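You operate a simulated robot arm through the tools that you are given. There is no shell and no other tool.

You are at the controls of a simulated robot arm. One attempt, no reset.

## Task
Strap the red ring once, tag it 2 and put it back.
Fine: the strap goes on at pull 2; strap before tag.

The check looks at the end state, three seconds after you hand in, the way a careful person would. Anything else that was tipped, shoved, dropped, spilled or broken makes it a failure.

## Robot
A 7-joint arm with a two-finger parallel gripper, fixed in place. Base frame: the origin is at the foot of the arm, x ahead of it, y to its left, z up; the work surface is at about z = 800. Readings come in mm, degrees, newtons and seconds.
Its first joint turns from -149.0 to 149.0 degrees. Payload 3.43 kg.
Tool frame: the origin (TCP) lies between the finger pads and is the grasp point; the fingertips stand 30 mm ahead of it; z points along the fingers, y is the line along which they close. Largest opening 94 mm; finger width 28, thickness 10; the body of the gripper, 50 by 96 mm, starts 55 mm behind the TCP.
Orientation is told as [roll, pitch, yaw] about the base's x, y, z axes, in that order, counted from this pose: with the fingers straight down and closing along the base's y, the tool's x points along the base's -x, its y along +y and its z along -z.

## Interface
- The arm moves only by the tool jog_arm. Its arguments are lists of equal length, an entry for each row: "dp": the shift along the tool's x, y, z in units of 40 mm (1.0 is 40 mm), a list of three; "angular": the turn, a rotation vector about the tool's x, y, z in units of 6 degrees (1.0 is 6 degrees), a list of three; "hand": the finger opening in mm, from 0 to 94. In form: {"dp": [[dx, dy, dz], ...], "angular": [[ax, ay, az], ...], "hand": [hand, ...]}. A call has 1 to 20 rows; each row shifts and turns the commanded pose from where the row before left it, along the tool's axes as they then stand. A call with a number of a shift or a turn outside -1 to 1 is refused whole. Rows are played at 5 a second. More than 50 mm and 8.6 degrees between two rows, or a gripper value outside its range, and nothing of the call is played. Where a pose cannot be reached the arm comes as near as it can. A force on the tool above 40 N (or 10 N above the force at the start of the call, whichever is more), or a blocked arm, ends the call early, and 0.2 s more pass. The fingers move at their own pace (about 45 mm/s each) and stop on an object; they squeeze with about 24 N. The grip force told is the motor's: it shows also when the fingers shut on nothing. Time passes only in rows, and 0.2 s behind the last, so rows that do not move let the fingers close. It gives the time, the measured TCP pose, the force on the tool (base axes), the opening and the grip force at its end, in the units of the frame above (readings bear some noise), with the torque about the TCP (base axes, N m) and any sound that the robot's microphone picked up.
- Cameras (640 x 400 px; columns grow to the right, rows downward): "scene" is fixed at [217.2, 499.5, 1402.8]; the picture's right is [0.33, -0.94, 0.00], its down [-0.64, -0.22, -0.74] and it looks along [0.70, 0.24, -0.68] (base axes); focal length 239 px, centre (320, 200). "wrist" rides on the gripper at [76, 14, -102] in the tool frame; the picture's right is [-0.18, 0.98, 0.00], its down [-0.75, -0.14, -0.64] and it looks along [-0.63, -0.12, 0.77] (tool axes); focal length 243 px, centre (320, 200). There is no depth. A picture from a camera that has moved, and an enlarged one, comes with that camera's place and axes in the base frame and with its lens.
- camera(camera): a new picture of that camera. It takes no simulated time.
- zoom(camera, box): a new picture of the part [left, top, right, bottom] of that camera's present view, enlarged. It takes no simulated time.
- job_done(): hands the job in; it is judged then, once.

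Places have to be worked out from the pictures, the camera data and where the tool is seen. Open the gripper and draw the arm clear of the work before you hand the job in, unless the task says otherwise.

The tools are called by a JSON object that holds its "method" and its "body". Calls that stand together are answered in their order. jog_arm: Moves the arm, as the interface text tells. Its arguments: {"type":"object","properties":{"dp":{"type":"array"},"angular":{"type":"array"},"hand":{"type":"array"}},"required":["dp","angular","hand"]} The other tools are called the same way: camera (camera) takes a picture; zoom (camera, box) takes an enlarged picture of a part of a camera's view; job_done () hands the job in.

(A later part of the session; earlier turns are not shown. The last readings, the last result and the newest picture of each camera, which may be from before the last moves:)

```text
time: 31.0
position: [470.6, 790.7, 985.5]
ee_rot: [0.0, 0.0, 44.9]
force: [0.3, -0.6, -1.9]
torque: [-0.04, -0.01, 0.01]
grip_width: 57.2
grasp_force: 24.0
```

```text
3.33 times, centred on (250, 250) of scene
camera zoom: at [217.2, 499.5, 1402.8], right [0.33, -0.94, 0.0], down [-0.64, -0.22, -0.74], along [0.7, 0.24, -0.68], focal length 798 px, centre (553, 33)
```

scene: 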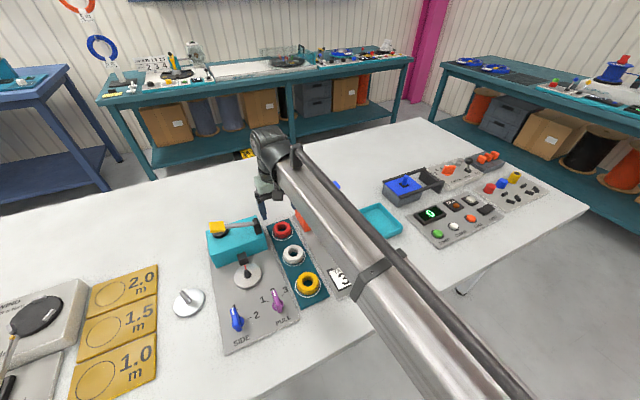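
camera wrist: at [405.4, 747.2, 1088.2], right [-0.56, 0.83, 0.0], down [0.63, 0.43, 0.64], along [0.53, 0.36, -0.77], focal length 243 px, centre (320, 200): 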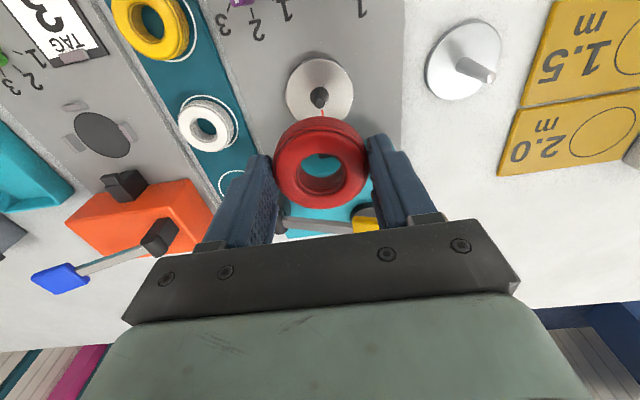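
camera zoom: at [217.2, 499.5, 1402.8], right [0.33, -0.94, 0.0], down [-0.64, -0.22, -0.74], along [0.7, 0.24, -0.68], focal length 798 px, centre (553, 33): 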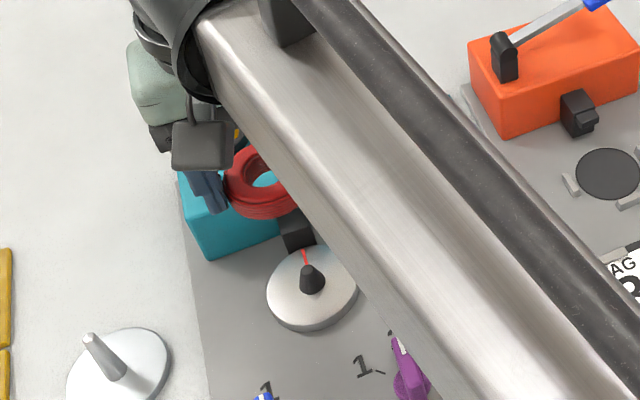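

The cone shows just ahead of the ring; correcting for camera bias puts it at u≈897, v≈225. I'll shift there, lower to z≈912 (ring still above the cone tip), and look again.

{"method": "jog_arm", "body": {"dp": [[-0.135, -0.035, 0.3], [0, 0, 0.5], [0, 0, 0.5], [0, 0, 0.5], [0, 0, 0], [0, 0, 0]], "angular": [[0, 0, 0], [0, 0, 0], [0, 0, 0], [0, 0, 0], [0, 0, 0], [0, 0, 0]], "hand": [45, 45, 45, 45, 45, 45]}}

{"method": "camera", "body": {"camera": "wrist"}}

{"method": "zoom", "body": {"camera": "wrist", "box": [250, 60, 400, 220]}}

{"method": "zoom", "body": {"camera": "scene", "box": [200, 210, 300, 310]}}

```text
time: 32.4
position: [474.2, 792.9, 913.6]
ee_rot: [0.1, 0.0, 45.1]
force: [-0.3, 0.7, -1.1]
torque: [-0.04, 0.0, 0.03]
grip_width: 57.1
grasp_force: 24.2
```

```text
taken
camera wrist: at [409.1, 749.6, 1016.5], right [-0.56, 0.83, 0.0], down [0.63, 0.43, 0.64], along [0.53, 0.36, -0.77], focal length 243 px, centre (320, 200)
```

wrist: 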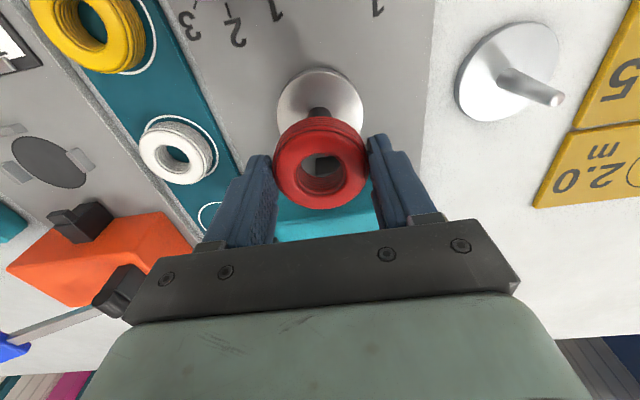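

```text
2.50 times, centred on (325, 140) of wrist
camera zoom: at [409.1, 749.6, 1016.5], right [-0.56, 0.83, 0.0], down [0.63, 0.43, 0.64], along [0.53, 0.36, -0.77], focal length 606 px, centre (308, 350)
```

zoom: 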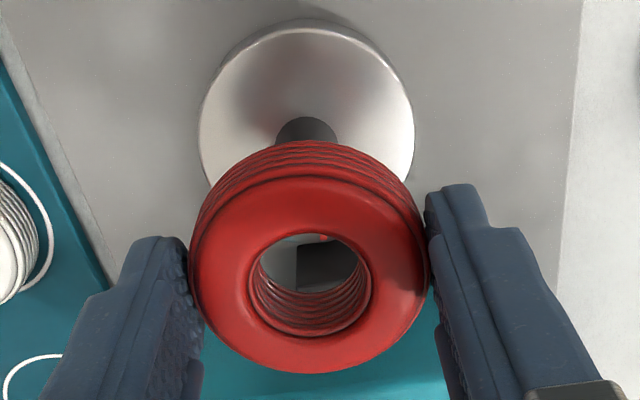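

```text
4.00 times, centred on (250, 260) of scene
camera zoom: at [217.2, 499.5, 1402.8], right [0.33, -0.94, 0.0], down [-0.64, -0.22, -0.74], along [0.7, 0.24, -0.68], focal length 958 px, centre (600, -40)
```

zoom: 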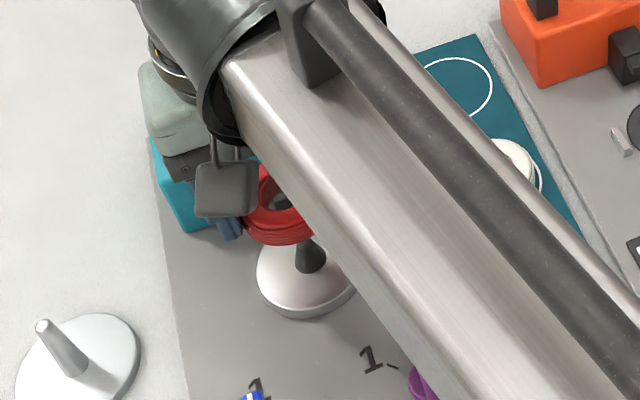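

The platter looks to be at about z=816 and the cone within 2 mm of the TCP. I'll lower further to z≈880 and check that the tip enters the hole.

{"method": "jog_arm", "body": {"dp": [[-0.03, 0, 0.25], [0, 0, 0.3], [0, 0, 0.3], [0, 0, 0], [0, 0, 0]], "angular": [[0, 0, 0], [0, 0, 0], [0, 0, 0], [0, 0, 0], [0, 0, 0]], "hand": [45, 45, 45, 45, 45]}}

{"method": "zoom", "body": {"camera": "wrist", "box": [250, 60, 400, 220]}}

{"method": "zoom", "body": {"camera": "scene", "box": [200, 210, 300, 310]}}

```text
time: 33.6
position: [475.0, 793.0, 879.3]
ee_rot: [0.1, 0.0, 45.0]
force: [-0.3, -0.6, -0.7]
torque: [0.01, 0.0, 0.02]
grip_width: 57.0
grasp_force: 24.0
```

```text
2.50 times, centred on (325, 140) of wrist
camera zoom: at [410.3, 750.6, 982.3], right [-0.56, 0.83, 0.0], down [0.63, 0.43, 0.64], along [0.53, 0.36, -0.77], focal length 606 px, centre (308, 350)
```

zoom: 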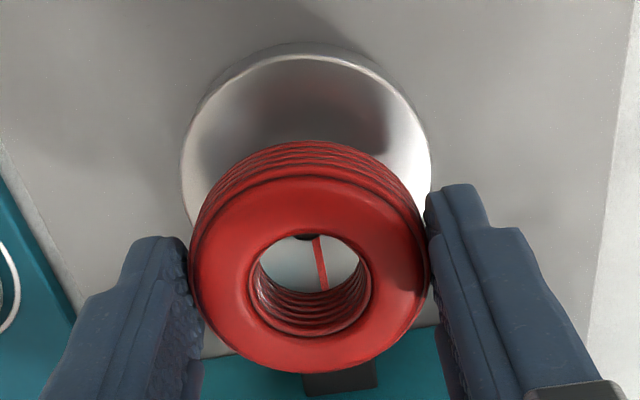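

```text
4.00 times, centred on (250, 260) of scene
camera zoom: at [217.2, 499.5, 1402.8], right [0.33, -0.94, 0.0], down [-0.64, -0.22, -0.74], along [0.7, 0.24, -0.68], focal length 958 px, centre (600, -40)
```

zoom: 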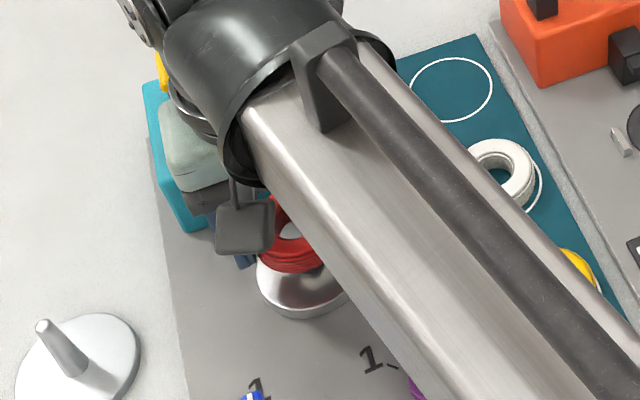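

The cone is dark just at the top of the hole and laterally centred. I'll continue lowering gently in small steps and watch the force.

{"method": "jog_arm", "body": {"dp": [[0, 0, 0.15], [0, 0, 0.15], [0, 0, 0.1], [0, 0, 0]], "angular": [[0, 0, 0], [0, 0, 0], [0, 0, 0], [0, 0, 0]], "hand": [45, 45, 45, 45]}}

{"method": "zoom", "body": {"camera": "wrist", "box": [250, 60, 400, 220]}}

```text
time: 34.6
position: [473.7, 792.7, 862.9]
ee_rot: [0.1, 0.0, 45.0]
force: [-3.1, -2.9, 3.3]
torque: [-0.18, 0.15, 0.0]
grip_width: 57.1
grasp_force: 24.1
```

```text
2.50 times, centred on (325, 140) of wrist
camera zoom: at [409.8, 750.2, 966.8], right [-0.56, 0.83, 0.0], down [0.63, 0.43, 0.64], along [0.53, 0.36, -0.77], focal length 606 px, centre (308, 350)
```

zoom: 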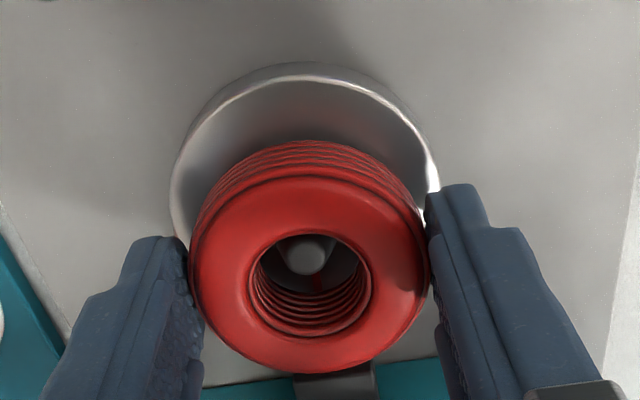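

The cone tip is inside the hole but about 3 mm inward, confirmed by a 4 N push toward the base. I'll shift 3 mm inward and keep lowering.

{"method": "jog_arm", "body": {"dp": [[0.04, 0, 0], [0.035, -0.01, 0], [0, 0, 0]], "angular": [[0, 0, 0], [0, 0, 0], [0, 0, 0]], "hand": [45, 45, 45]}}

{"method": "zoom", "body": {"camera": "wrist", "box": [250, 60, 400, 220]}}

```text
time: 35.4
position: [472.3, 791.5, 864.1]
ee_rot: [0.0, 0.0, 45.0]
force: [-0.1, -0.3, -0.5]
torque: [-0.01, -0.04, -0.01]
grip_width: 57.2
grasp_force: 24.3
```

```text
2.50 times, centred on (325, 140) of wrist
camera zoom: at [408.2, 748.4, 966.2], right [-0.56, 0.83, 0.0], down [0.63, 0.43, 0.64], along [0.53, 0.36, -0.77], focal length 606 px, centre (308, 350)
```

zoom: 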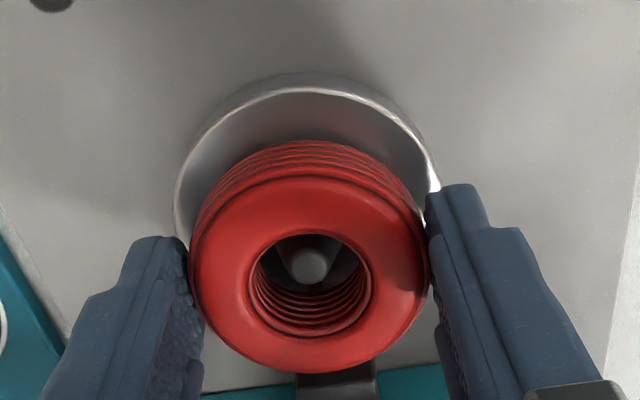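

The force is gone. I'll lower gently another 8 mm.

{"method": "jog_arm", "body": {"dp": [[0, 0, 0.08], [0, 0, 0.06], [0, 0, 0.06], [0, 0, 0]], "angular": [[0, 0, 0], [0, 0, 0], [0, 0, 0], [0, 0, 0]], "hand": [45, 45, 45, 45]}}

{"method": "zoom", "body": {"camera": "wrist", "box": [250, 60, 400, 220]}}

```text
time: 36.4
position: [473.6, 791.7, 857.5]
ee_rot: [0.0, 0.0, 45.0]
force: [0.1, 1.8, 20.9]
torque: [-0.02, -0.13, 0.05]
grip_width: 57.1
grasp_force: 23.3
```

```text
2.50 times, centred on (325, 140) of wrist
camera zoom: at [407.7, 748.3, 959.4], right [-0.56, 0.83, 0.0], down [0.63, 0.43, 0.64], along [0.53, 0.36, -0.77], focal length 606 px, centre (308, 350)
```

zoom: 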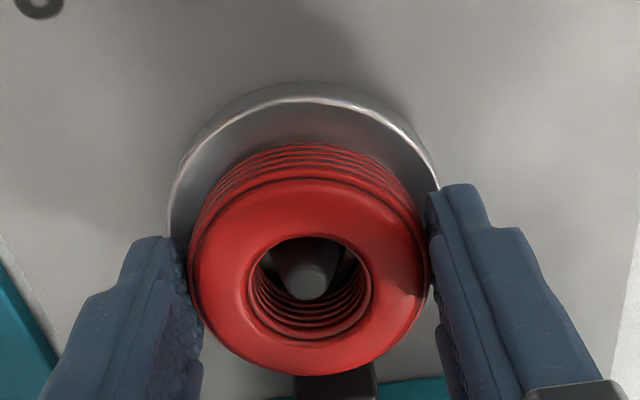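

About 21 N upward: the ring has bottomed on the platter around the cone. I'll open the fingers and rise.

{"method": "jog_arm", "body": {"dp": [[0, 0, -0.04], [0, 0, 0], [0, 0, 0], [0, 0, -0.3], [0, 0, -0.7], [0, 0, -1], [0, 0, -1], [0, 0, 0]], "angular": [[0, 0, 0], [0, 0, 0], [0, 0, 0], [0, 0, 0], [0, 0, 0], [0, 0, 0], [0, 0, 0], [0, 0, 0]], "hand": [57, 70, 76, 76, 76, 76, 76, 76]}}

{"method": "camera", "body": {"camera": "wrist"}}

{"method": "zoom", "body": {"camera": "wrist", "box": [250, 60, 400, 220]}}

{"method": "zoom", "body": {"camera": "scene", "box": [200, 210, 300, 310]}}

```text
time: 38.2
position: [474.3, 791.8, 977.4]
ee_rot: [0.1, 0.1, 45.0]
force: [-0.3, 1.1, -0.5]
torque: [0.0, -0.01, 0.01]
grip_width: 76.1
grasp_force: 0.1
```

```text
taken
camera wrist: at [410.2, 748.7, 1079.6], right [-0.56, 0.83, 0.0], down [0.63, 0.43, 0.64], along [0.53, 0.36, -0.77], focal length 243 px, centre (320, 200)
```

wrist: 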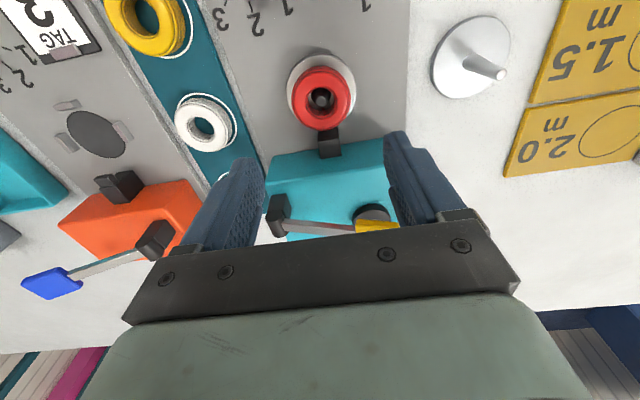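

```text
2.50 times, centred on (325, 140) of wrist
camera zoom: at [410.2, 748.7, 1079.6], right [-0.56, 0.83, 0.0], down [0.63, 0.43, 0.64], along [0.53, 0.36, -0.77], focal length 606 px, centre (308, 350)
```

zoom: 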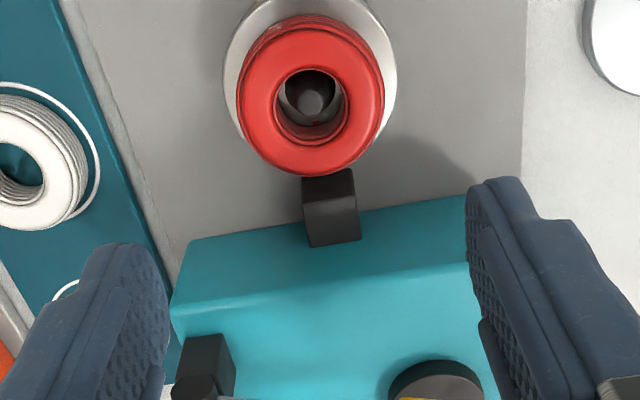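

```text
4.00 times, centred on (250, 260) of scene
camera zoom: at [217.2, 499.5, 1402.8], right [0.33, -0.94, 0.0], down [-0.64, -0.22, -0.74], along [0.7, 0.24, -0.68], focal length 958 px, centre (600, -40)
```

zoom: 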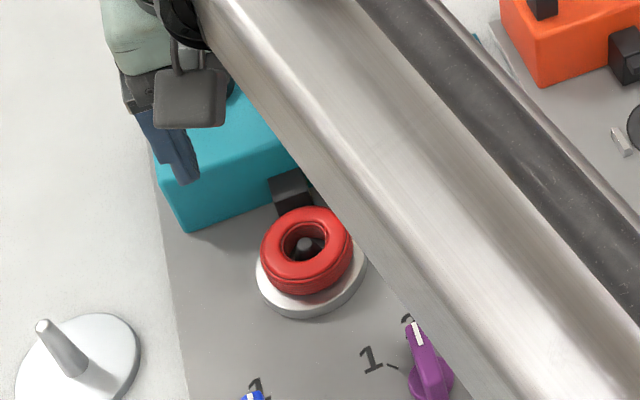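

The red ring sits flat and centred on the platter. Next I'll locate the yellow lever handle by moving up and outward for a clear look at it.

{"method": "jog_arm", "body": {"dp": [[0, 0, -0.9], [-0.54, 0.28, -0.6], [-0.54, 0.28, -0.6], [-0.54, 0.28, -0.5], [0, 0, 0]], "angular": [[0, 0, 0], [0, 0, 0], [0, 0, 0], [0, 0, 0], [0, 0, 0]], "hand": [76, 76, 76, 76, 76]}}

{"method": "camera", "body": {"camera": "wrist"}}

{"method": "zoom", "body": {"camera": "wrist", "box": [220, 80, 400, 230]}}

{"method": "camera", "body": {"camera": "scene"}}

```text
time: 39.4
position: [494.6, 860.8, 1080.4]
ee_rot: [0.0, 0.0, 45.0]
force: [-0.2, 0.1, 0.1]
torque: [-0.01, 0.01, 0.0]
grip_width: 75.9
grasp_force: 0.1
```

```text
taken
camera wrist: at [430.4, 817.7, 1182.7], right [-0.56, 0.83, 0.0], down [0.63, 0.43, 0.64], along [0.53, 0.36, -0.77], focal length 243 px, centre (320, 200)
```

wrist: 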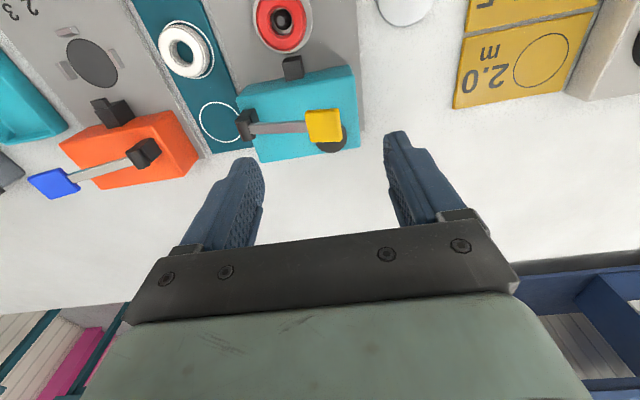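

```text
2.67 times, centred on (310, 155) of wrist
camera zoom: at [430.4, 817.7, 1182.7], right [-0.56, 0.83, 0.0], down [0.63, 0.43, 0.64], along [0.53, 0.36, -0.77], focal length 647 px, centre (347, 320)
```

zoom: 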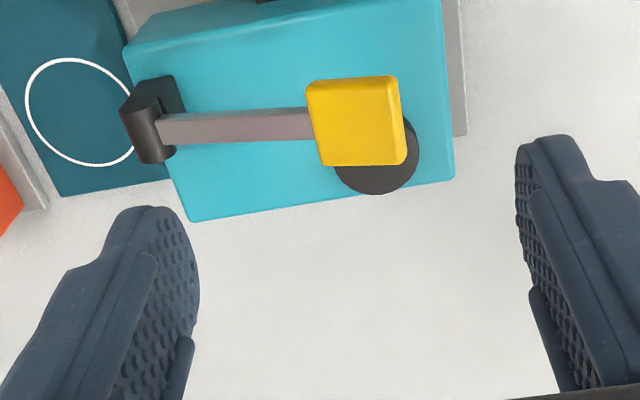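

```text
taken
```

scene: 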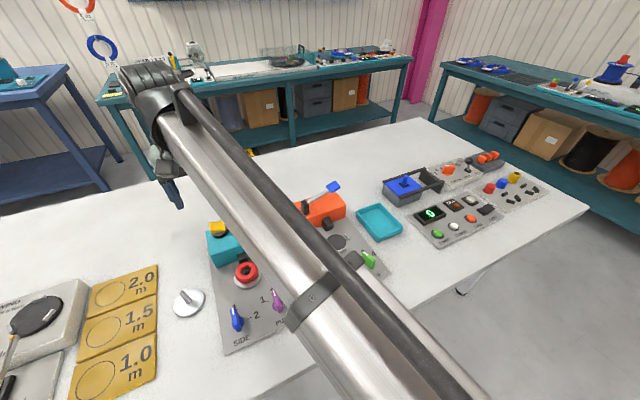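

Triangulating: the lever pivot is at about (u 985, v 162, z 899) and the yellow handle at about (u 988, v 258, z 937), raised about 20°. I'll close the fingers and come down above the handle.

{"method": "jog_arm", "body": {"dp": [[-0.25, 0.02, 0.5], [-0.25, 0.02, 0.6], [-0.25, 0, 0.6], [0, 0, 0.5], [0, 0, 0], [0, 0, 0]], "angular": [[0, 0, 0], [0, 0, 0], [0, 0, 0], [0, 0, 0], [0, 0, 0], [0, 0, 0]], "hand": [40, 10, 0, 0, 0, 0]}}

{"method": "camera", "body": {"camera": "wrist"}}

{"method": "zoom", "body": {"camera": "scene", "box": [130, 150, 310, 290]}}

```text
time: 40.8
position: [515.8, 882.2, 992.7]
ee_rot: [0.0, 0.0, 45.1]
force: [0.0, 0.3, -0.1]
torque: [-0.01, -0.02, 0.02]
grip_width: 0.0
grasp_force: 23.8
```

```text
taken
camera wrist: at [450.6, 839.3, 1095.6], right [-0.56, 0.83, 0.0], down [0.63, 0.43, 0.64], along [0.53, 0.36, -0.77], focal length 243 px, centre (320, 200)
```

wrist: 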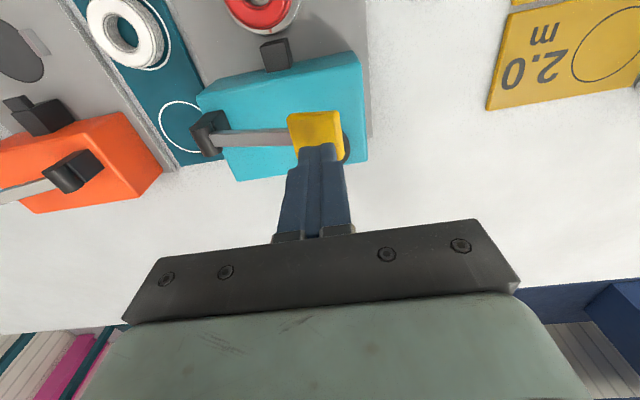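

```text
2.86 times, centred on (220, 220) of scene
camera zoom: at [217.2, 499.5, 1402.8], right [0.33, -0.94, 0.0], down [-0.64, -0.22, -0.74], along [0.7, 0.24, -0.68], focal length 684 px, centre (606, 143)
```

zoom: 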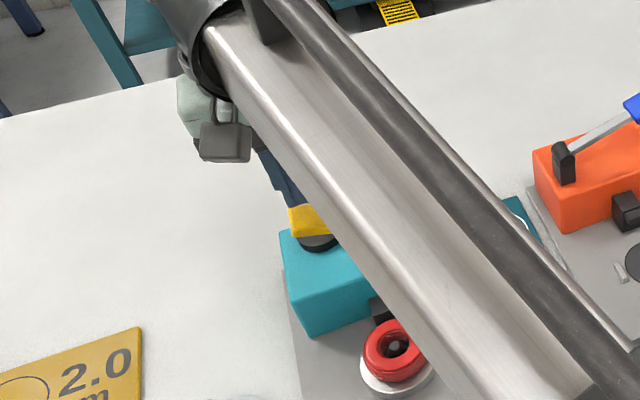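

The tips are over the handle, which is about 4 mm closer inward. I'll nudge and press down steadily; the call stops itself at the force limit.

{"method": "jog_arm", "body": {"dp": [[0.1, 0, 0.3], [0, 0, 0.25], [0, 0, 0.2], [0, 0, 0.2], [0, 0, 0.2], [0, 0, 0.2], [0, 0, 0.2], [0, 0, 0]], "angular": [[0, 0, 0], [0, 0, 0], [0, 0, 0], [0, 0, 0], [0, 0, 0], [0, 0, 0], [0, 0, 0], [0, 0, 0]], "hand": [0, 0, 0, 0, 0, 0, 0, 0]}}

{"method": "camera", "body": {"camera": "wrist"}}

{"method": "zoom", "body": {"camera": "scene", "box": [130, 150, 310, 290]}}

```text
time: 42.6
position: [512.2, 879.9, 930.8]
ee_rot: [0.0, 0.0, 45.0]
force: [-1.5, 1.7, 0.8]
torque: [0.03, 0.04, 0.02]
grip_width: 0.2
grasp_force: 24.0
```

```text
taken
camera wrist: at [447.7, 837.1, 1033.7], right [-0.56, 0.83, 0.0], down [0.63, 0.43, 0.64], along [0.53, 0.36, -0.77], focal length 243 px, centre (320, 200)
```

wrist: 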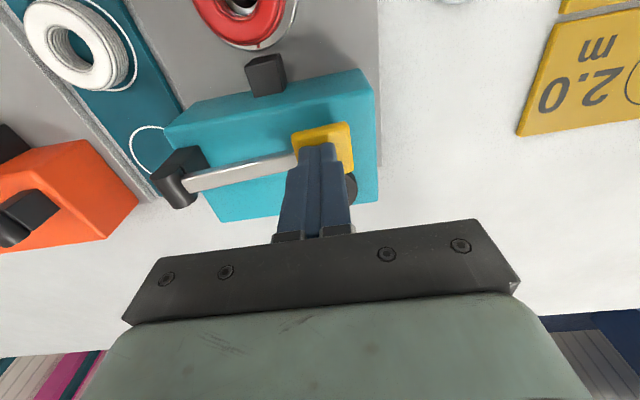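

```text
2.86 times, centred on (220, 220) of scene
camera zoom: at [217.2, 499.5, 1402.8], right [0.33, -0.94, 0.0], down [-0.64, -0.22, -0.74], along [0.7, 0.24, -0.68], focal length 684 px, centre (606, 143)
```

zoom: 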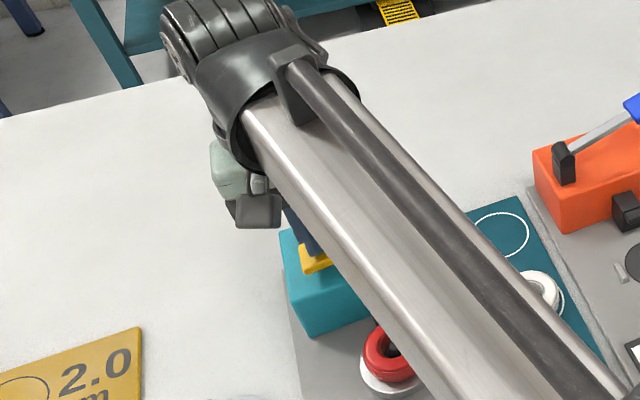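

The lever is moving down with little resistance and the tips are at about z=901. I'll continue pressing to the stop.

{"method": "jog_arm", "body": {"dp": [[0, 0, 0.15], [0, 0, 0.15], [0, 0, 0.15], [0, 0, 0.15], [0, 0, 0.15], [0, 0, 0]], "angular": [[0, 0, 0], [0, 0, 0], [0, 0, 0], [0, 0, 0], [0, 0, 0], [0, 0, 0]], "hand": [0, 0, 0, 0, 0, 0]}}

{"method": "camera", "body": {"camera": "wrist"}}

{"method": "zoom", "body": {"camera": "wrist", "box": [140, 0, 400, 220]}}

```text
time: 43.4
position: [513.2, 880.5, 921.0]
ee_rot: [-0.1, -0.2, 45.0]
force: [-4.2, -4.7, 18.7]
torque: [-0.31, 0.05, -0.04]
grip_width: 0.0
grasp_force: 24.4
stopped in row 4: the force on the tool passed its limit at 46 N (the readings are from after the stop); the commanded pose is now the measured one
```

```text
taken
camera wrist: at [447.6, 836.4, 1022.8], right [-0.56, 0.83, 0.0], down [0.63, 0.43, 0.65], along [0.53, 0.37, -0.76], focal length 243 px, centre (320, 200)
```

wrist: 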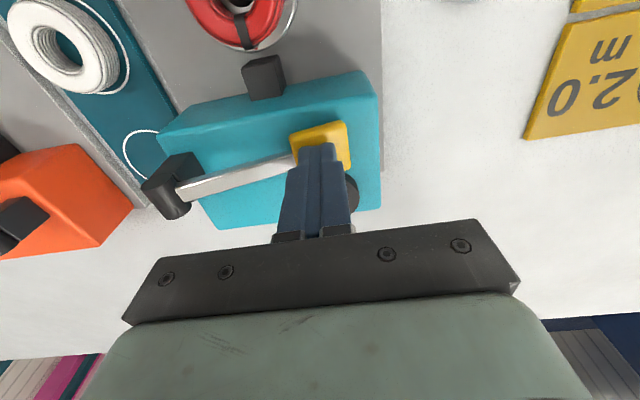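

```text
1.82 times, centred on (270, 110) of wrist
camera zoom: at [447.6, 836.4, 1022.8], right [-0.56, 0.83, 0.0], down [0.63, 0.43, 0.65], along [0.53, 0.37, -0.76], focal length 441 px, centre (411, 364)
```

zoom: 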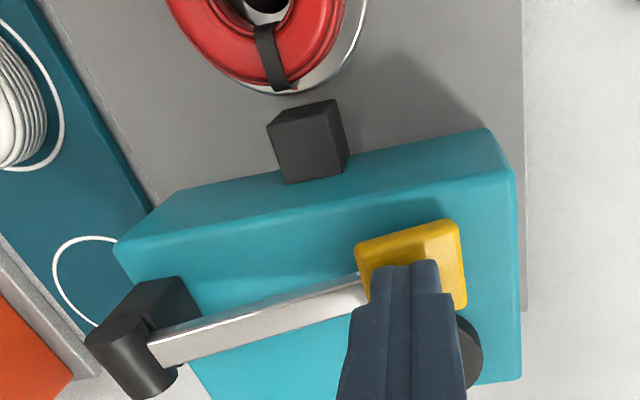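

A black strap has appeared on the ring's head side, so the stroke worked. I'll rise straight up and see whether the lever returns.

{"method": "jog_arm", "body": {"dp": [[0, 0, -0.3], [0, 0, -0.6], [0, 0, -1], [0, 0, -1], [0, 0, -1], [0, 0, 0]], "angular": [[0, 0, 0], [0, 0, 0], [0, 0, 0], [0, 0, 0], [0, 0, 0], [0, 0, 0]], "hand": [0, 0, 0, 0, 0, 0]}}

{"method": "camera", "body": {"camera": "wrist"}}

{"method": "zoom", "body": {"camera": "wrist", "box": [200, 0, 380, 170]}}

```text
time: 44.8
position: [512.3, 879.2, 1073.9]
ee_rot: [0.0, -0.3, 45.0]
force: [-0.1, -0.7, -0.2]
torque: [0.0, 0.02, -0.03]
grip_width: 0.0
grasp_force: 24.0
```

```text
taken
camera wrist: at [447.1, 836.6, 1175.9], right [-0.56, 0.83, 0.0], down [0.63, 0.43, 0.65], along [0.53, 0.36, -0.76], focal length 243 px, centre (320, 200)
```

wrist: 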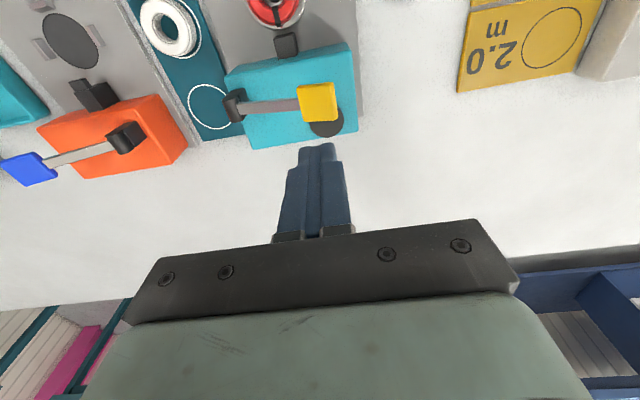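

```text
2.35 times, centred on (290, 85) of wrist
camera zoom: at [447.1, 836.6, 1175.9], right [-0.56, 0.83, 0.0], down [0.63, 0.43, 0.65], along [0.53, 0.36, -0.76], focal length 571 px, centre (391, 471)
```

zoom: 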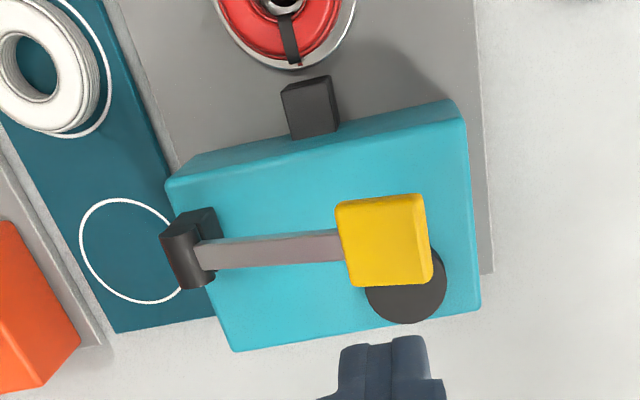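

The lever sprang back and one strap is on. Now I'll return over the ring with the fingers open to 78 mm and descend partway.

{"method": "jog_arm", "body": {"dp": [[0.743, -0.29, 0], [0.743, -0.29, 0], [0.743, -0.29, 0], [0, 0, 0.9], [0, 0, 0.9], [0, 0, 0.6], [0, 0, 0]], "angular": [[0, 0, 0], [0, 0, 0], [0, 0, 0], [0, 0, 0], [0, 0, 0], [0, 0, 0], [0, 0, 0]], "hand": [78, 78, 78, 78, 78, 78, 78]}}

{"method": "camera", "body": {"camera": "wrist"}}

{"method": "zoom", "body": {"camera": "wrist", "box": [250, 30, 400, 180]}}

```text
time: 46.4
position: [474.4, 793.1, 977.6]
ee_rot: [-0.1, -0.2, 44.9]
force: [0.1, 1.5, -0.3]
torque: [-0.02, -0.03, 0.0]
grip_width: 78.0
grasp_force: 0.0
```

```text
taken
camera wrist: at [409.4, 750.6, 1079.9], right [-0.56, 0.83, 0.0], down [0.63, 0.43, 0.65], along [0.53, 0.36, -0.76], focal length 243 px, centre (320, 200)
```

wrist: 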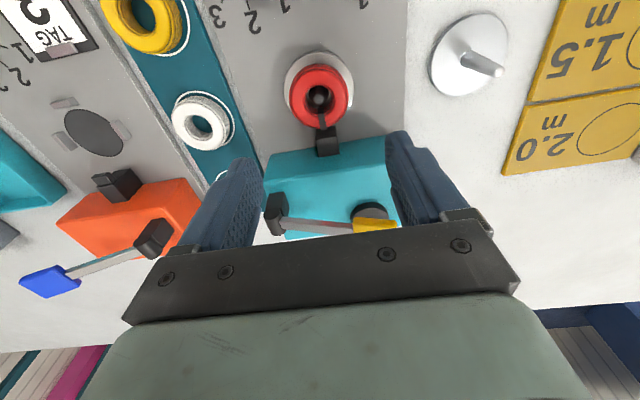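

```text
2.67 times, centred on (325, 105) of wrist
camera zoom: at [409.4, 750.6, 1079.9], right [-0.56, 0.83, 0.0], down [0.63, 0.43, 0.65], along [0.53, 0.36, -0.76], focal length 647 px, centre (307, 453)
```

zoom: 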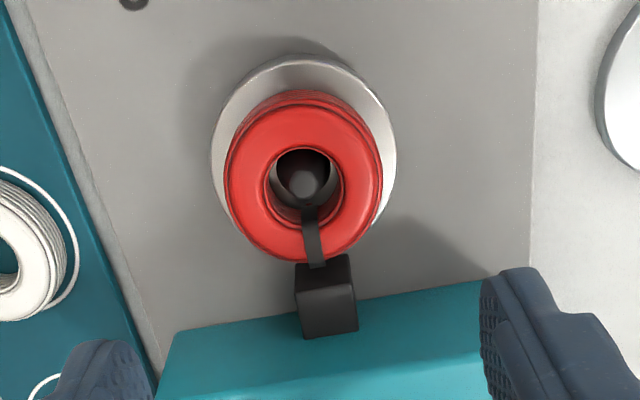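

The strapped ring is right below. I'll descend to z≈858 with a small correction and grip it.

{"method": "jog_arm", "body": {"dp": [[0.035, -0.012, 0.7], [0, 0, 0.8], [0, 0, 0.8], [0, 0, 0.45], [0, 0, 0.22], [0, 0, 0], [0, 0, 0], [0, 0, 0], [0, 0, 0], [0, 0, 0]], "angular": [[0, 0, 0], [0, 0, 0], [0, 0, 0], [0, 0, 0], [0, 0, 0], [0, 0, 0], [0, 0, 0], [0, 0, 0], [0, 0, 0], [0, 0, 0]], "hand": [78, 78, 78, 78, 78, 78, 60, 45, 45, 45]}}

{"method": "zoom", "body": {"camera": "wrist", "box": [250, 60, 400, 220]}}

```text
time: 48.6
position: [474.8, 791.9, 858.3]
ee_rot: [0.0, -0.4, 44.9]
force: [0.1, 0.4, 0.6]
torque: [0.02, 0.01, 0.01]
grip_width: 57.1
grasp_force: 23.3
```

```text
2.50 times, centred on (325, 140) of wrist
camera zoom: at [409.2, 749.1, 961.3], right [-0.56, 0.83, 0.0], down [0.63, 0.43, 0.65], along [0.53, 0.36, -0.76], focal length 606 px, centre (308, 350)
```

zoom: 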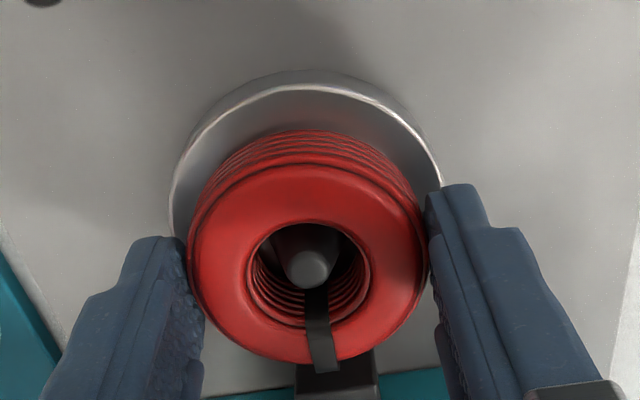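

Gripped at 57.1 mm with the strap visible. I'll lift clear of the cone and correct the small tilt.

{"method": "jog_arm", "body": {"dp": [[0, 0, -0.2], [0, 0, -0.4], [0, 0, -0.6], [0, 0, -0.8], [0, 0, -0.8], [0, 0, -0.2], [0, 0, 0]], "angular": [[0, 0, 0], [0, 0, 0], [0, 0, 0], [0, 0, 0], [0, 0, 0], [-0.047, 0.047, 0], [0, 0, 0]], "hand": [45, 45, 45, 45, 45, 45, 45]}}

{"method": "camera", "body": {"camera": "wrist"}}

{"method": "zoom", "body": {"camera": "wrist", "box": [240, 90, 400, 230]}}

```text
time: 50.2
position: [474.2, 791.2, 979.0]
ee_rot: [0.3, 0.0, 44.9]
force: [-0.3, 0.3, -0.9]
torque: [0.01, 0.01, 0.0]
grip_width: 56.9
grasp_force: 23.8
```

```text
taken
camera wrist: at [409.4, 747.8, 1082.3], right [-0.56, 0.83, 0.0], down [0.64, 0.43, 0.64], along [0.53, 0.36, -0.77], focal length 243 px, centre (320, 200)
```

wrist: 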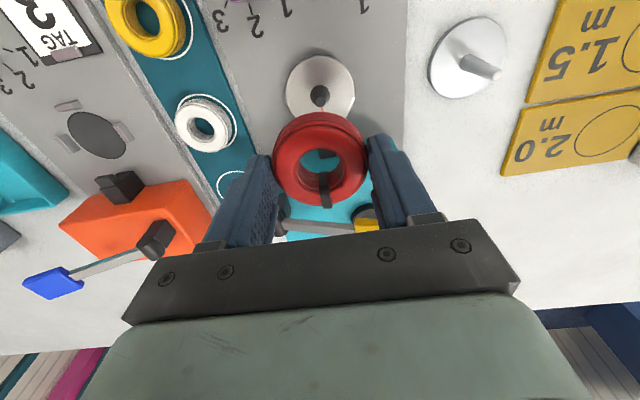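

```text
2.86 times, centred on (320, 160) of wrist
camera zoom: at [409.4, 747.8, 1082.3], right [-0.56, 0.83, 0.0], down [0.64, 0.43, 0.64], along [0.53, 0.36, -0.77], focal length 693 px, centre (320, 314)
```

zoom: 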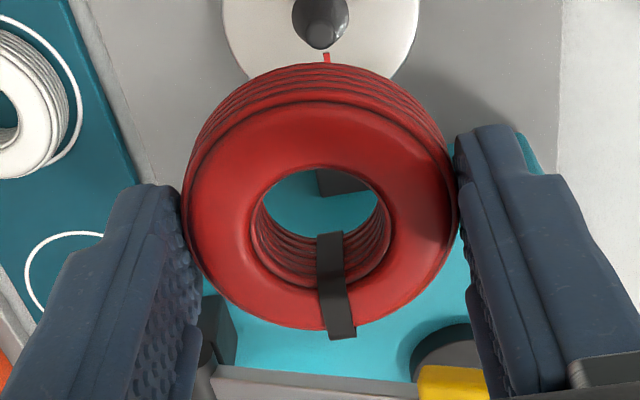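

The strap is neatly on the ring. I'll carry it across to above the tag station (estimated u≈895, v≈−43), staying at z≈979.

{"method": "jog_arm", "body": {"dp": [[0, -0.6, 0], [0, -0.95, 0], [0, -0.95, 0], [0, -0.95, 0], [0, -0.95, 0], [0, -0.95, 0], [0, -0.85, 0], [0, -0.49, 0], [0, 0, 0], [0, 0, 0]], "angular": [[0, 0, 0], [0, 0, 0], [0, 0, 0], [0, 0, 0], [0, 0, 0], [0, 0, 0], [0, 0, 0], [0, 0, 0], [0, 0, 0], [0, 0, 0]], "hand": [45, 45, 45, 45, 45, 45, 45, 45, 45, 45]}}

{"method": "camera", "body": {"camera": "wrist"}}

{"method": "zoom", "body": {"camera": "wrist", "box": [240, 30, 400, 180]}}

{"method": "zoom", "body": {"camera": "scene", "box": [190, 190, 310, 310]}}

```text
time: 52.4
position: [663.3, 601.4, 978.7]
ee_rot: [0.3, 0.1, 44.9]
force: [0.4, 0.0, 0.5]
torque: [0.01, 0.02, 0.0]
grip_width: 57.0
grasp_force: 24.2
```

```text
taken
camera wrist: at [598.6, 558.5, 1080.5], right [-0.56, 0.83, 0.0], down [0.64, 0.43, 0.64], along [0.53, 0.36, -0.77], focal length 243 px, centre (320, 200)
```

wrist: 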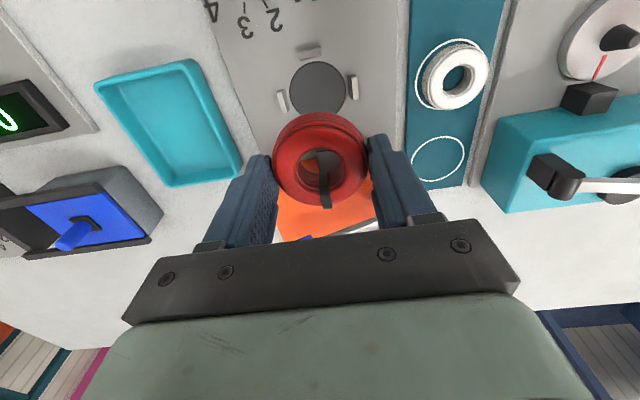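

```text
2.67 times, centred on (320, 105) of wrist
camera zoom: at [598.6, 558.5, 1080.5], right [-0.56, 0.83, 0.0], down [0.64, 0.43, 0.64], along [0.53, 0.36, -0.77], focal length 647 px, centre (320, 453)
```

zoom: 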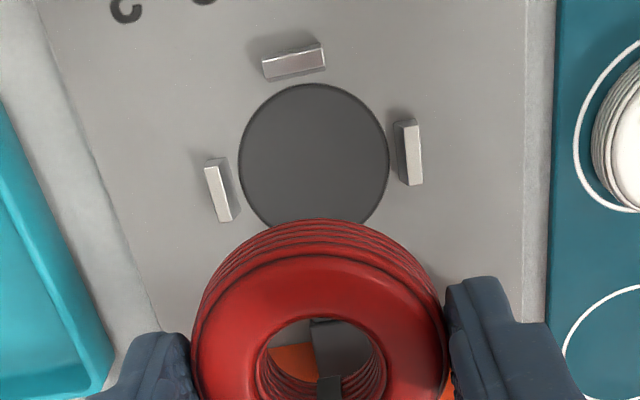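

```text
3.33 times, centred on (250, 250) of scene
camera zoom: at [217.2, 499.5, 1402.8], right [0.33, -0.94, 0.0], down [-0.64, -0.22, -0.74], along [0.7, 0.24, -0.68], focal length 798 px, centre (553, 33)
```

zoom: 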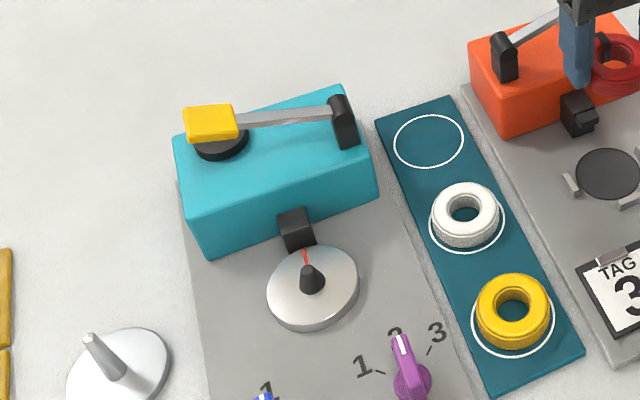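

The disc is centred slightly ahead at about u≈893, v≈−45, with three low lugs around it at ±v and near side. I'll zoom to judge lug height against the finger tips.

{"method": "zoom", "body": {"camera": "wrist", "box": [265, 30, 370, 115]}}

{"method": "zoom", "body": {"camera": "scene", "box": [300, 200, 370, 260]}}

```text
4.71 times, centred on (318, 72) of wrist
camera zoom: at [598.6, 558.5, 1080.5], right [-0.56, 0.83, 0.0], down [0.64, 0.43, 0.64], along [0.53, 0.36, -0.77], focal length 1142 px, centre (332, 800)
```

zoom: 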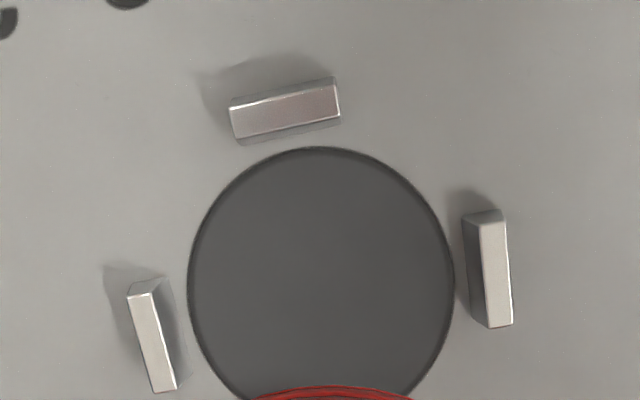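

```text
6.67 times, centred on (335, 230) of scene
camera zoom: at [217.2, 499.5, 1402.8], right [0.33, -0.94, 0.0], down [-0.64, -0.22, -0.74], along [0.7, 0.24, -0.68], focal length 1596 px, centre (220, 0)
```

zoom: 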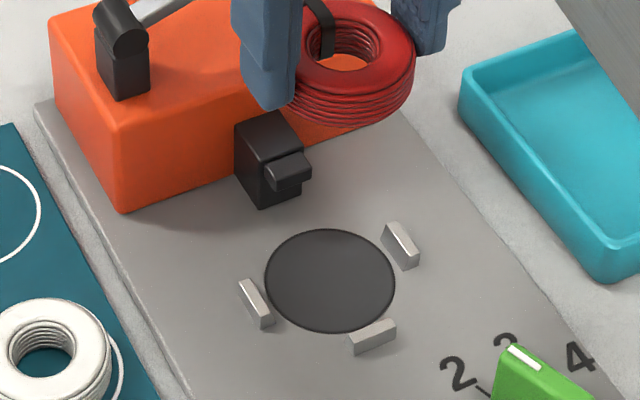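

The lugs are about 10 mm tall, so the fingertips must stay above about z=820 when releasing (TCP ≈852), letting the ring drop a few mm between the lugs. I'll shift slightly and lower to z≈885 to check alignment.

{"method": "jog_arm", "body": {"dp": [[-0.035, -0.035, 0.4], [0, 0, 0.7], [0, 0, 0.7], [0, 0, 0.5], [0, 0, 0], [0, 0, 0]], "angular": [[-0.035, -0.035, 0], [0, 0, 0], [0, 0, 0], [0, 0, 0], [0, 0, 0], [0, 0, 0]], "hand": [45, 45, 45, 45, 45, 45]}}

{"method": "zoom", "body": {"camera": "wrist", "box": [240, 50, 400, 210]}}

{"method": "zoom", "body": {"camera": "scene", "box": [290, 180, 380, 260]}}

```text
time: 53.8
position: [665.7, 602.3, 885.2]
ee_rot: [0.4, -0.2, 44.9]
force: [-0.1, -0.2, -0.8]
torque: [0.03, 0.04, -0.01]
grip_width: 57.1
grasp_force: 24.3
```

```text
2.50 times, centred on (320, 130) of wrist
camera zoom: at [600.5, 559.1, 987.6], right [-0.56, 0.83, 0.01], down [0.64, 0.43, 0.64], along [0.53, 0.37, -0.77], focal length 606 px, centre (320, 375)
```

zoom: 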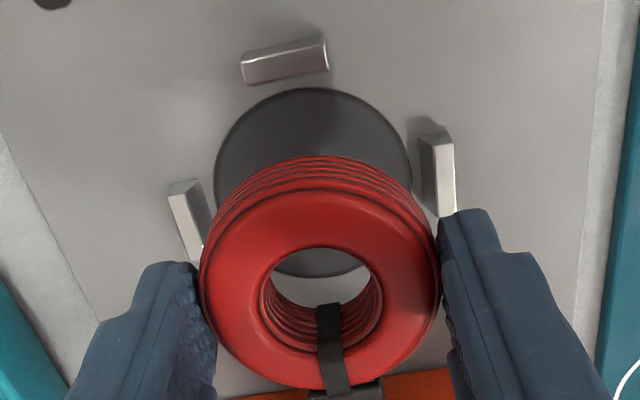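

```text
5.00 times, centred on (335, 220) of scene
camera zoom: at [217.2, 499.5, 1402.8], right [0.33, -0.94, 0.0], down [-0.64, -0.22, -0.74], along [0.7, 0.24, -0.68], focal length 1197 px, centre (245, 100)
```

zoom: 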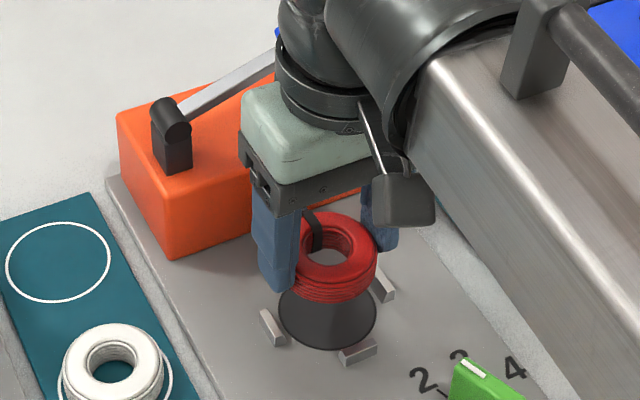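

The disc centre is at about (892.8, −46) and the ring at about (894.6, −44). I'll correct by (−1.7, −2) mm, level the tool, and lower to TCP z≈853.

{"method": "jog_arm", "body": {"dp": [[0.042, -0.052, 0], [0, 0, 0.3], [0, 0, 0.3], [0, 0, 0.2], [0, 0, 0], [0, 0, 0]], "angular": [[0.024, 0.07, 0], [0, 0, 0], [0, 0, 0], [0, 0, 0], [0, 0, 0], [0, 0, 0]], "hand": [45, 45, 45, 45, 45, 45]}}

{"method": "zoom", "body": {"camera": "wrist", "box": [240, 50, 400, 210]}}

{"method": "zoom", "body": {"camera": "scene", "box": [290, 180, 380, 260]}}

```text
time: 55.2
position: [663.9, 599.6, 854.1]
ee_rot: [0.4, 0.1, 45.0]
force: [0.0, 0.1, -1.1]
torque: [-0.02, -0.03, 0.02]
grip_width: 57.0
grasp_force: 23.6
```

```text
2.50 times, centred on (320, 130) of wrist
camera zoom: at [600.7, 557.4, 956.8], right [-0.56, 0.83, 0.01], down [0.64, 0.43, 0.64], along [0.52, 0.36, -0.77], focal length 606 px, centre (320, 375)
```

zoom: 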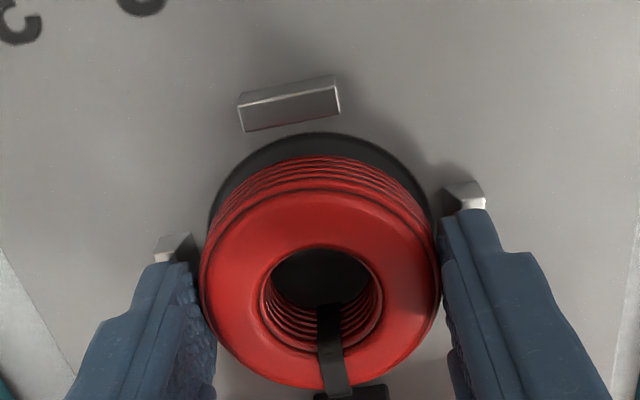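

```text
5.00 times, centred on (335, 220) of scene
camera zoom: at [217.2, 499.5, 1402.8], right [0.33, -0.94, 0.0], down [-0.64, -0.22, -0.74], along [0.7, 0.24, -0.68], focal length 1197 px, centre (245, 100)
```

zoom: 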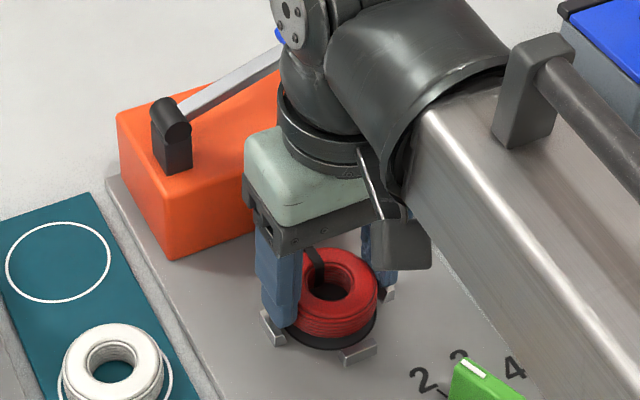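

Laterally centred; a perspective-corrected estimate says the ring should go about 2 mm further out. I'll do that, lower 2 mm more while watching the force, then release gently.

{"method": "jog_arm", "body": {"dp": [[-0.045, 0, 0], [0, 0, 0.05], [0, 0, 0.025], [0, 0, 0], [0, 0, 0]], "angular": [[0, 0.047, 0], [0, 0, 0], [0, 0, 0], [0, 0, 0], [0, 0, 0]], "hand": [45, 45, 45, 45, 45]}}

{"method": "zoom", "body": {"camera": "wrist", "box": [240, 50, 400, 210]}}

{"method": "zoom", "body": {"camera": "scene", "box": [310, 210, 370, 260]}}

```text
time: 56.4
position: [666.8, 602.9, 851.6]
ee_rot: [0.4, 0.6, 44.8]
force: [-0.2, -1.1, -1.0]
torque: [0.01, 0.0, -0.02]
grip_width: 57.1
grasp_force: 23.8
```

```text
2.50 times, centred on (320, 130) of wrist
camera zoom: at [602.4, 558.9, 953.9], right [-0.56, 0.83, 0.0], down [0.64, 0.43, 0.63], along [0.52, 0.36, -0.77], focal length 606 px, centre (320, 375)
```

zoom: 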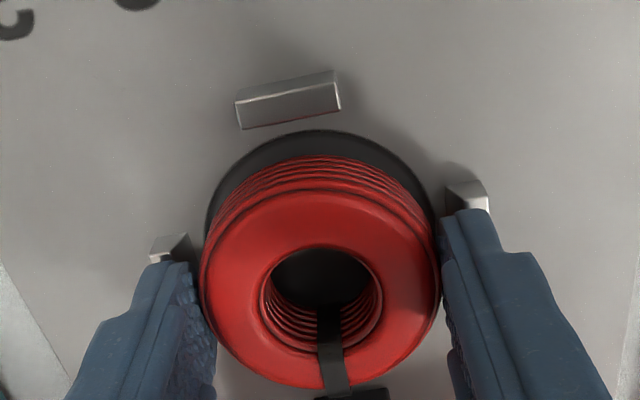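

```text
8.00 times, centred on (340, 235) of scene
camera zoom: at [217.2, 499.5, 1402.8], right [0.33, -0.94, 0.0], down [-0.64, -0.22, -0.74], along [0.7, 0.24, -0.68], focal length 1916 px, centre (160, -80)
```

zoom: 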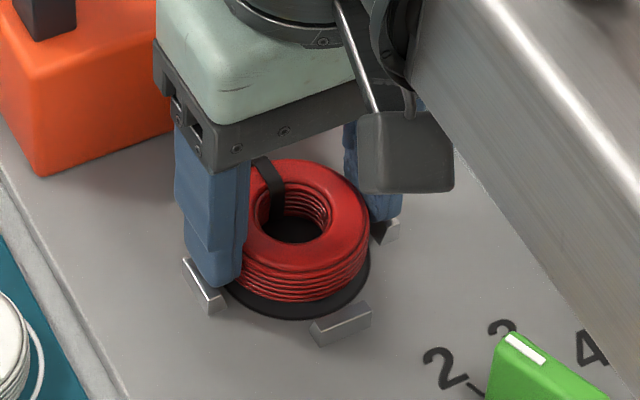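

The ring and disc are concentric within about a millimetre. I'll level the small tilt and open the fingers so the ring settles between the lugs, then rise.

{"method": "jog_arm", "body": {"dp": [[0, 0, 0], [0, 0, 0], [0, 0, 0], [0, 0, 0], [0, 0, -0.3], [0, 0, -0.8], [0, 0, -1], [0, 0, -1], [0, 0, 0]], "angular": [[0.067, -0.1, 0], [0, 0, 0], [0, 0, 0], [0, 0, 0], [0, 0, 0], [0, 0, 0], [0, 0, 0], [0, 0, 0], [0, 0, 0]], "hand": [45, 66, 74, 74, 74, 74, 74, 74, 74]}}

{"method": "camera", "body": {"camera": "wrist"}}

{"method": "zoom", "body": {"camera": "wrist", "box": [250, 20, 390, 150]}}

{"method": "zoom", "body": {"camera": "scene", "box": [290, 180, 380, 260]}}

```text
time: 58.4
position: [666.2, 601.6, 974.1]
ee_rot: [-0.1, -0.1, 44.9]
force: [-0.4, 0.2, -0.6]
torque: [0.0, 0.02, 0.01]
grip_width: 73.9
grasp_force: 0.1
```

```text
taken
camera wrist: at [601.4, 558.8, 1076.9], right [-0.56, 0.83, 0.0], down [0.63, 0.43, 0.64], along [0.53, 0.36, -0.77], focal length 243 px, centre (320, 200)
```

wrist: 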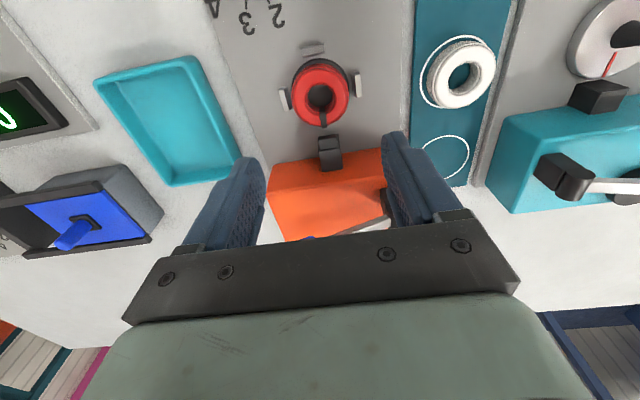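

```text
3.08 times, centred on (320, 85) of wrist
camera zoom: at [601.4, 558.8, 1076.9], right [-0.56, 0.83, 0.0], down [0.63, 0.43, 0.64], along [0.53, 0.36, -0.77], focal length 746 px, centre (320, 554)
```

zoom: 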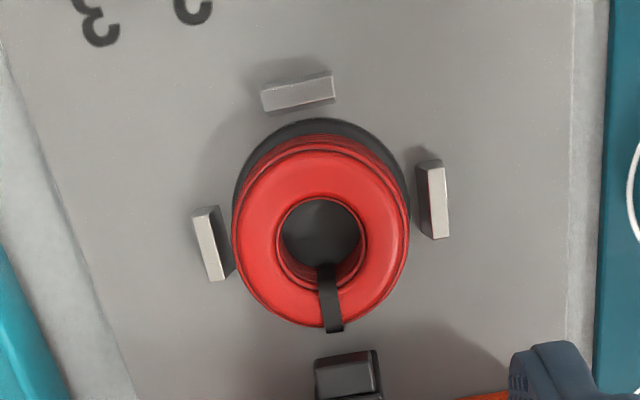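

```text
5.00 times, centred on (335, 220) of scene
camera zoom: at [217.2, 499.5, 1402.8], right [0.33, -0.94, 0.0], down [-0.64, -0.22, -0.74], along [0.7, 0.24, -0.68], focal length 1197 px, centre (245, 100)
```

zoom: 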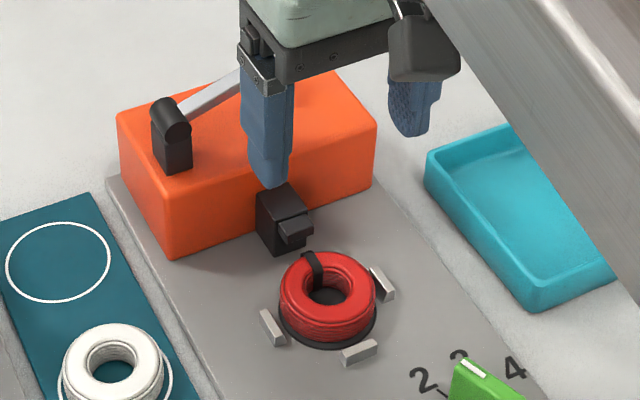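

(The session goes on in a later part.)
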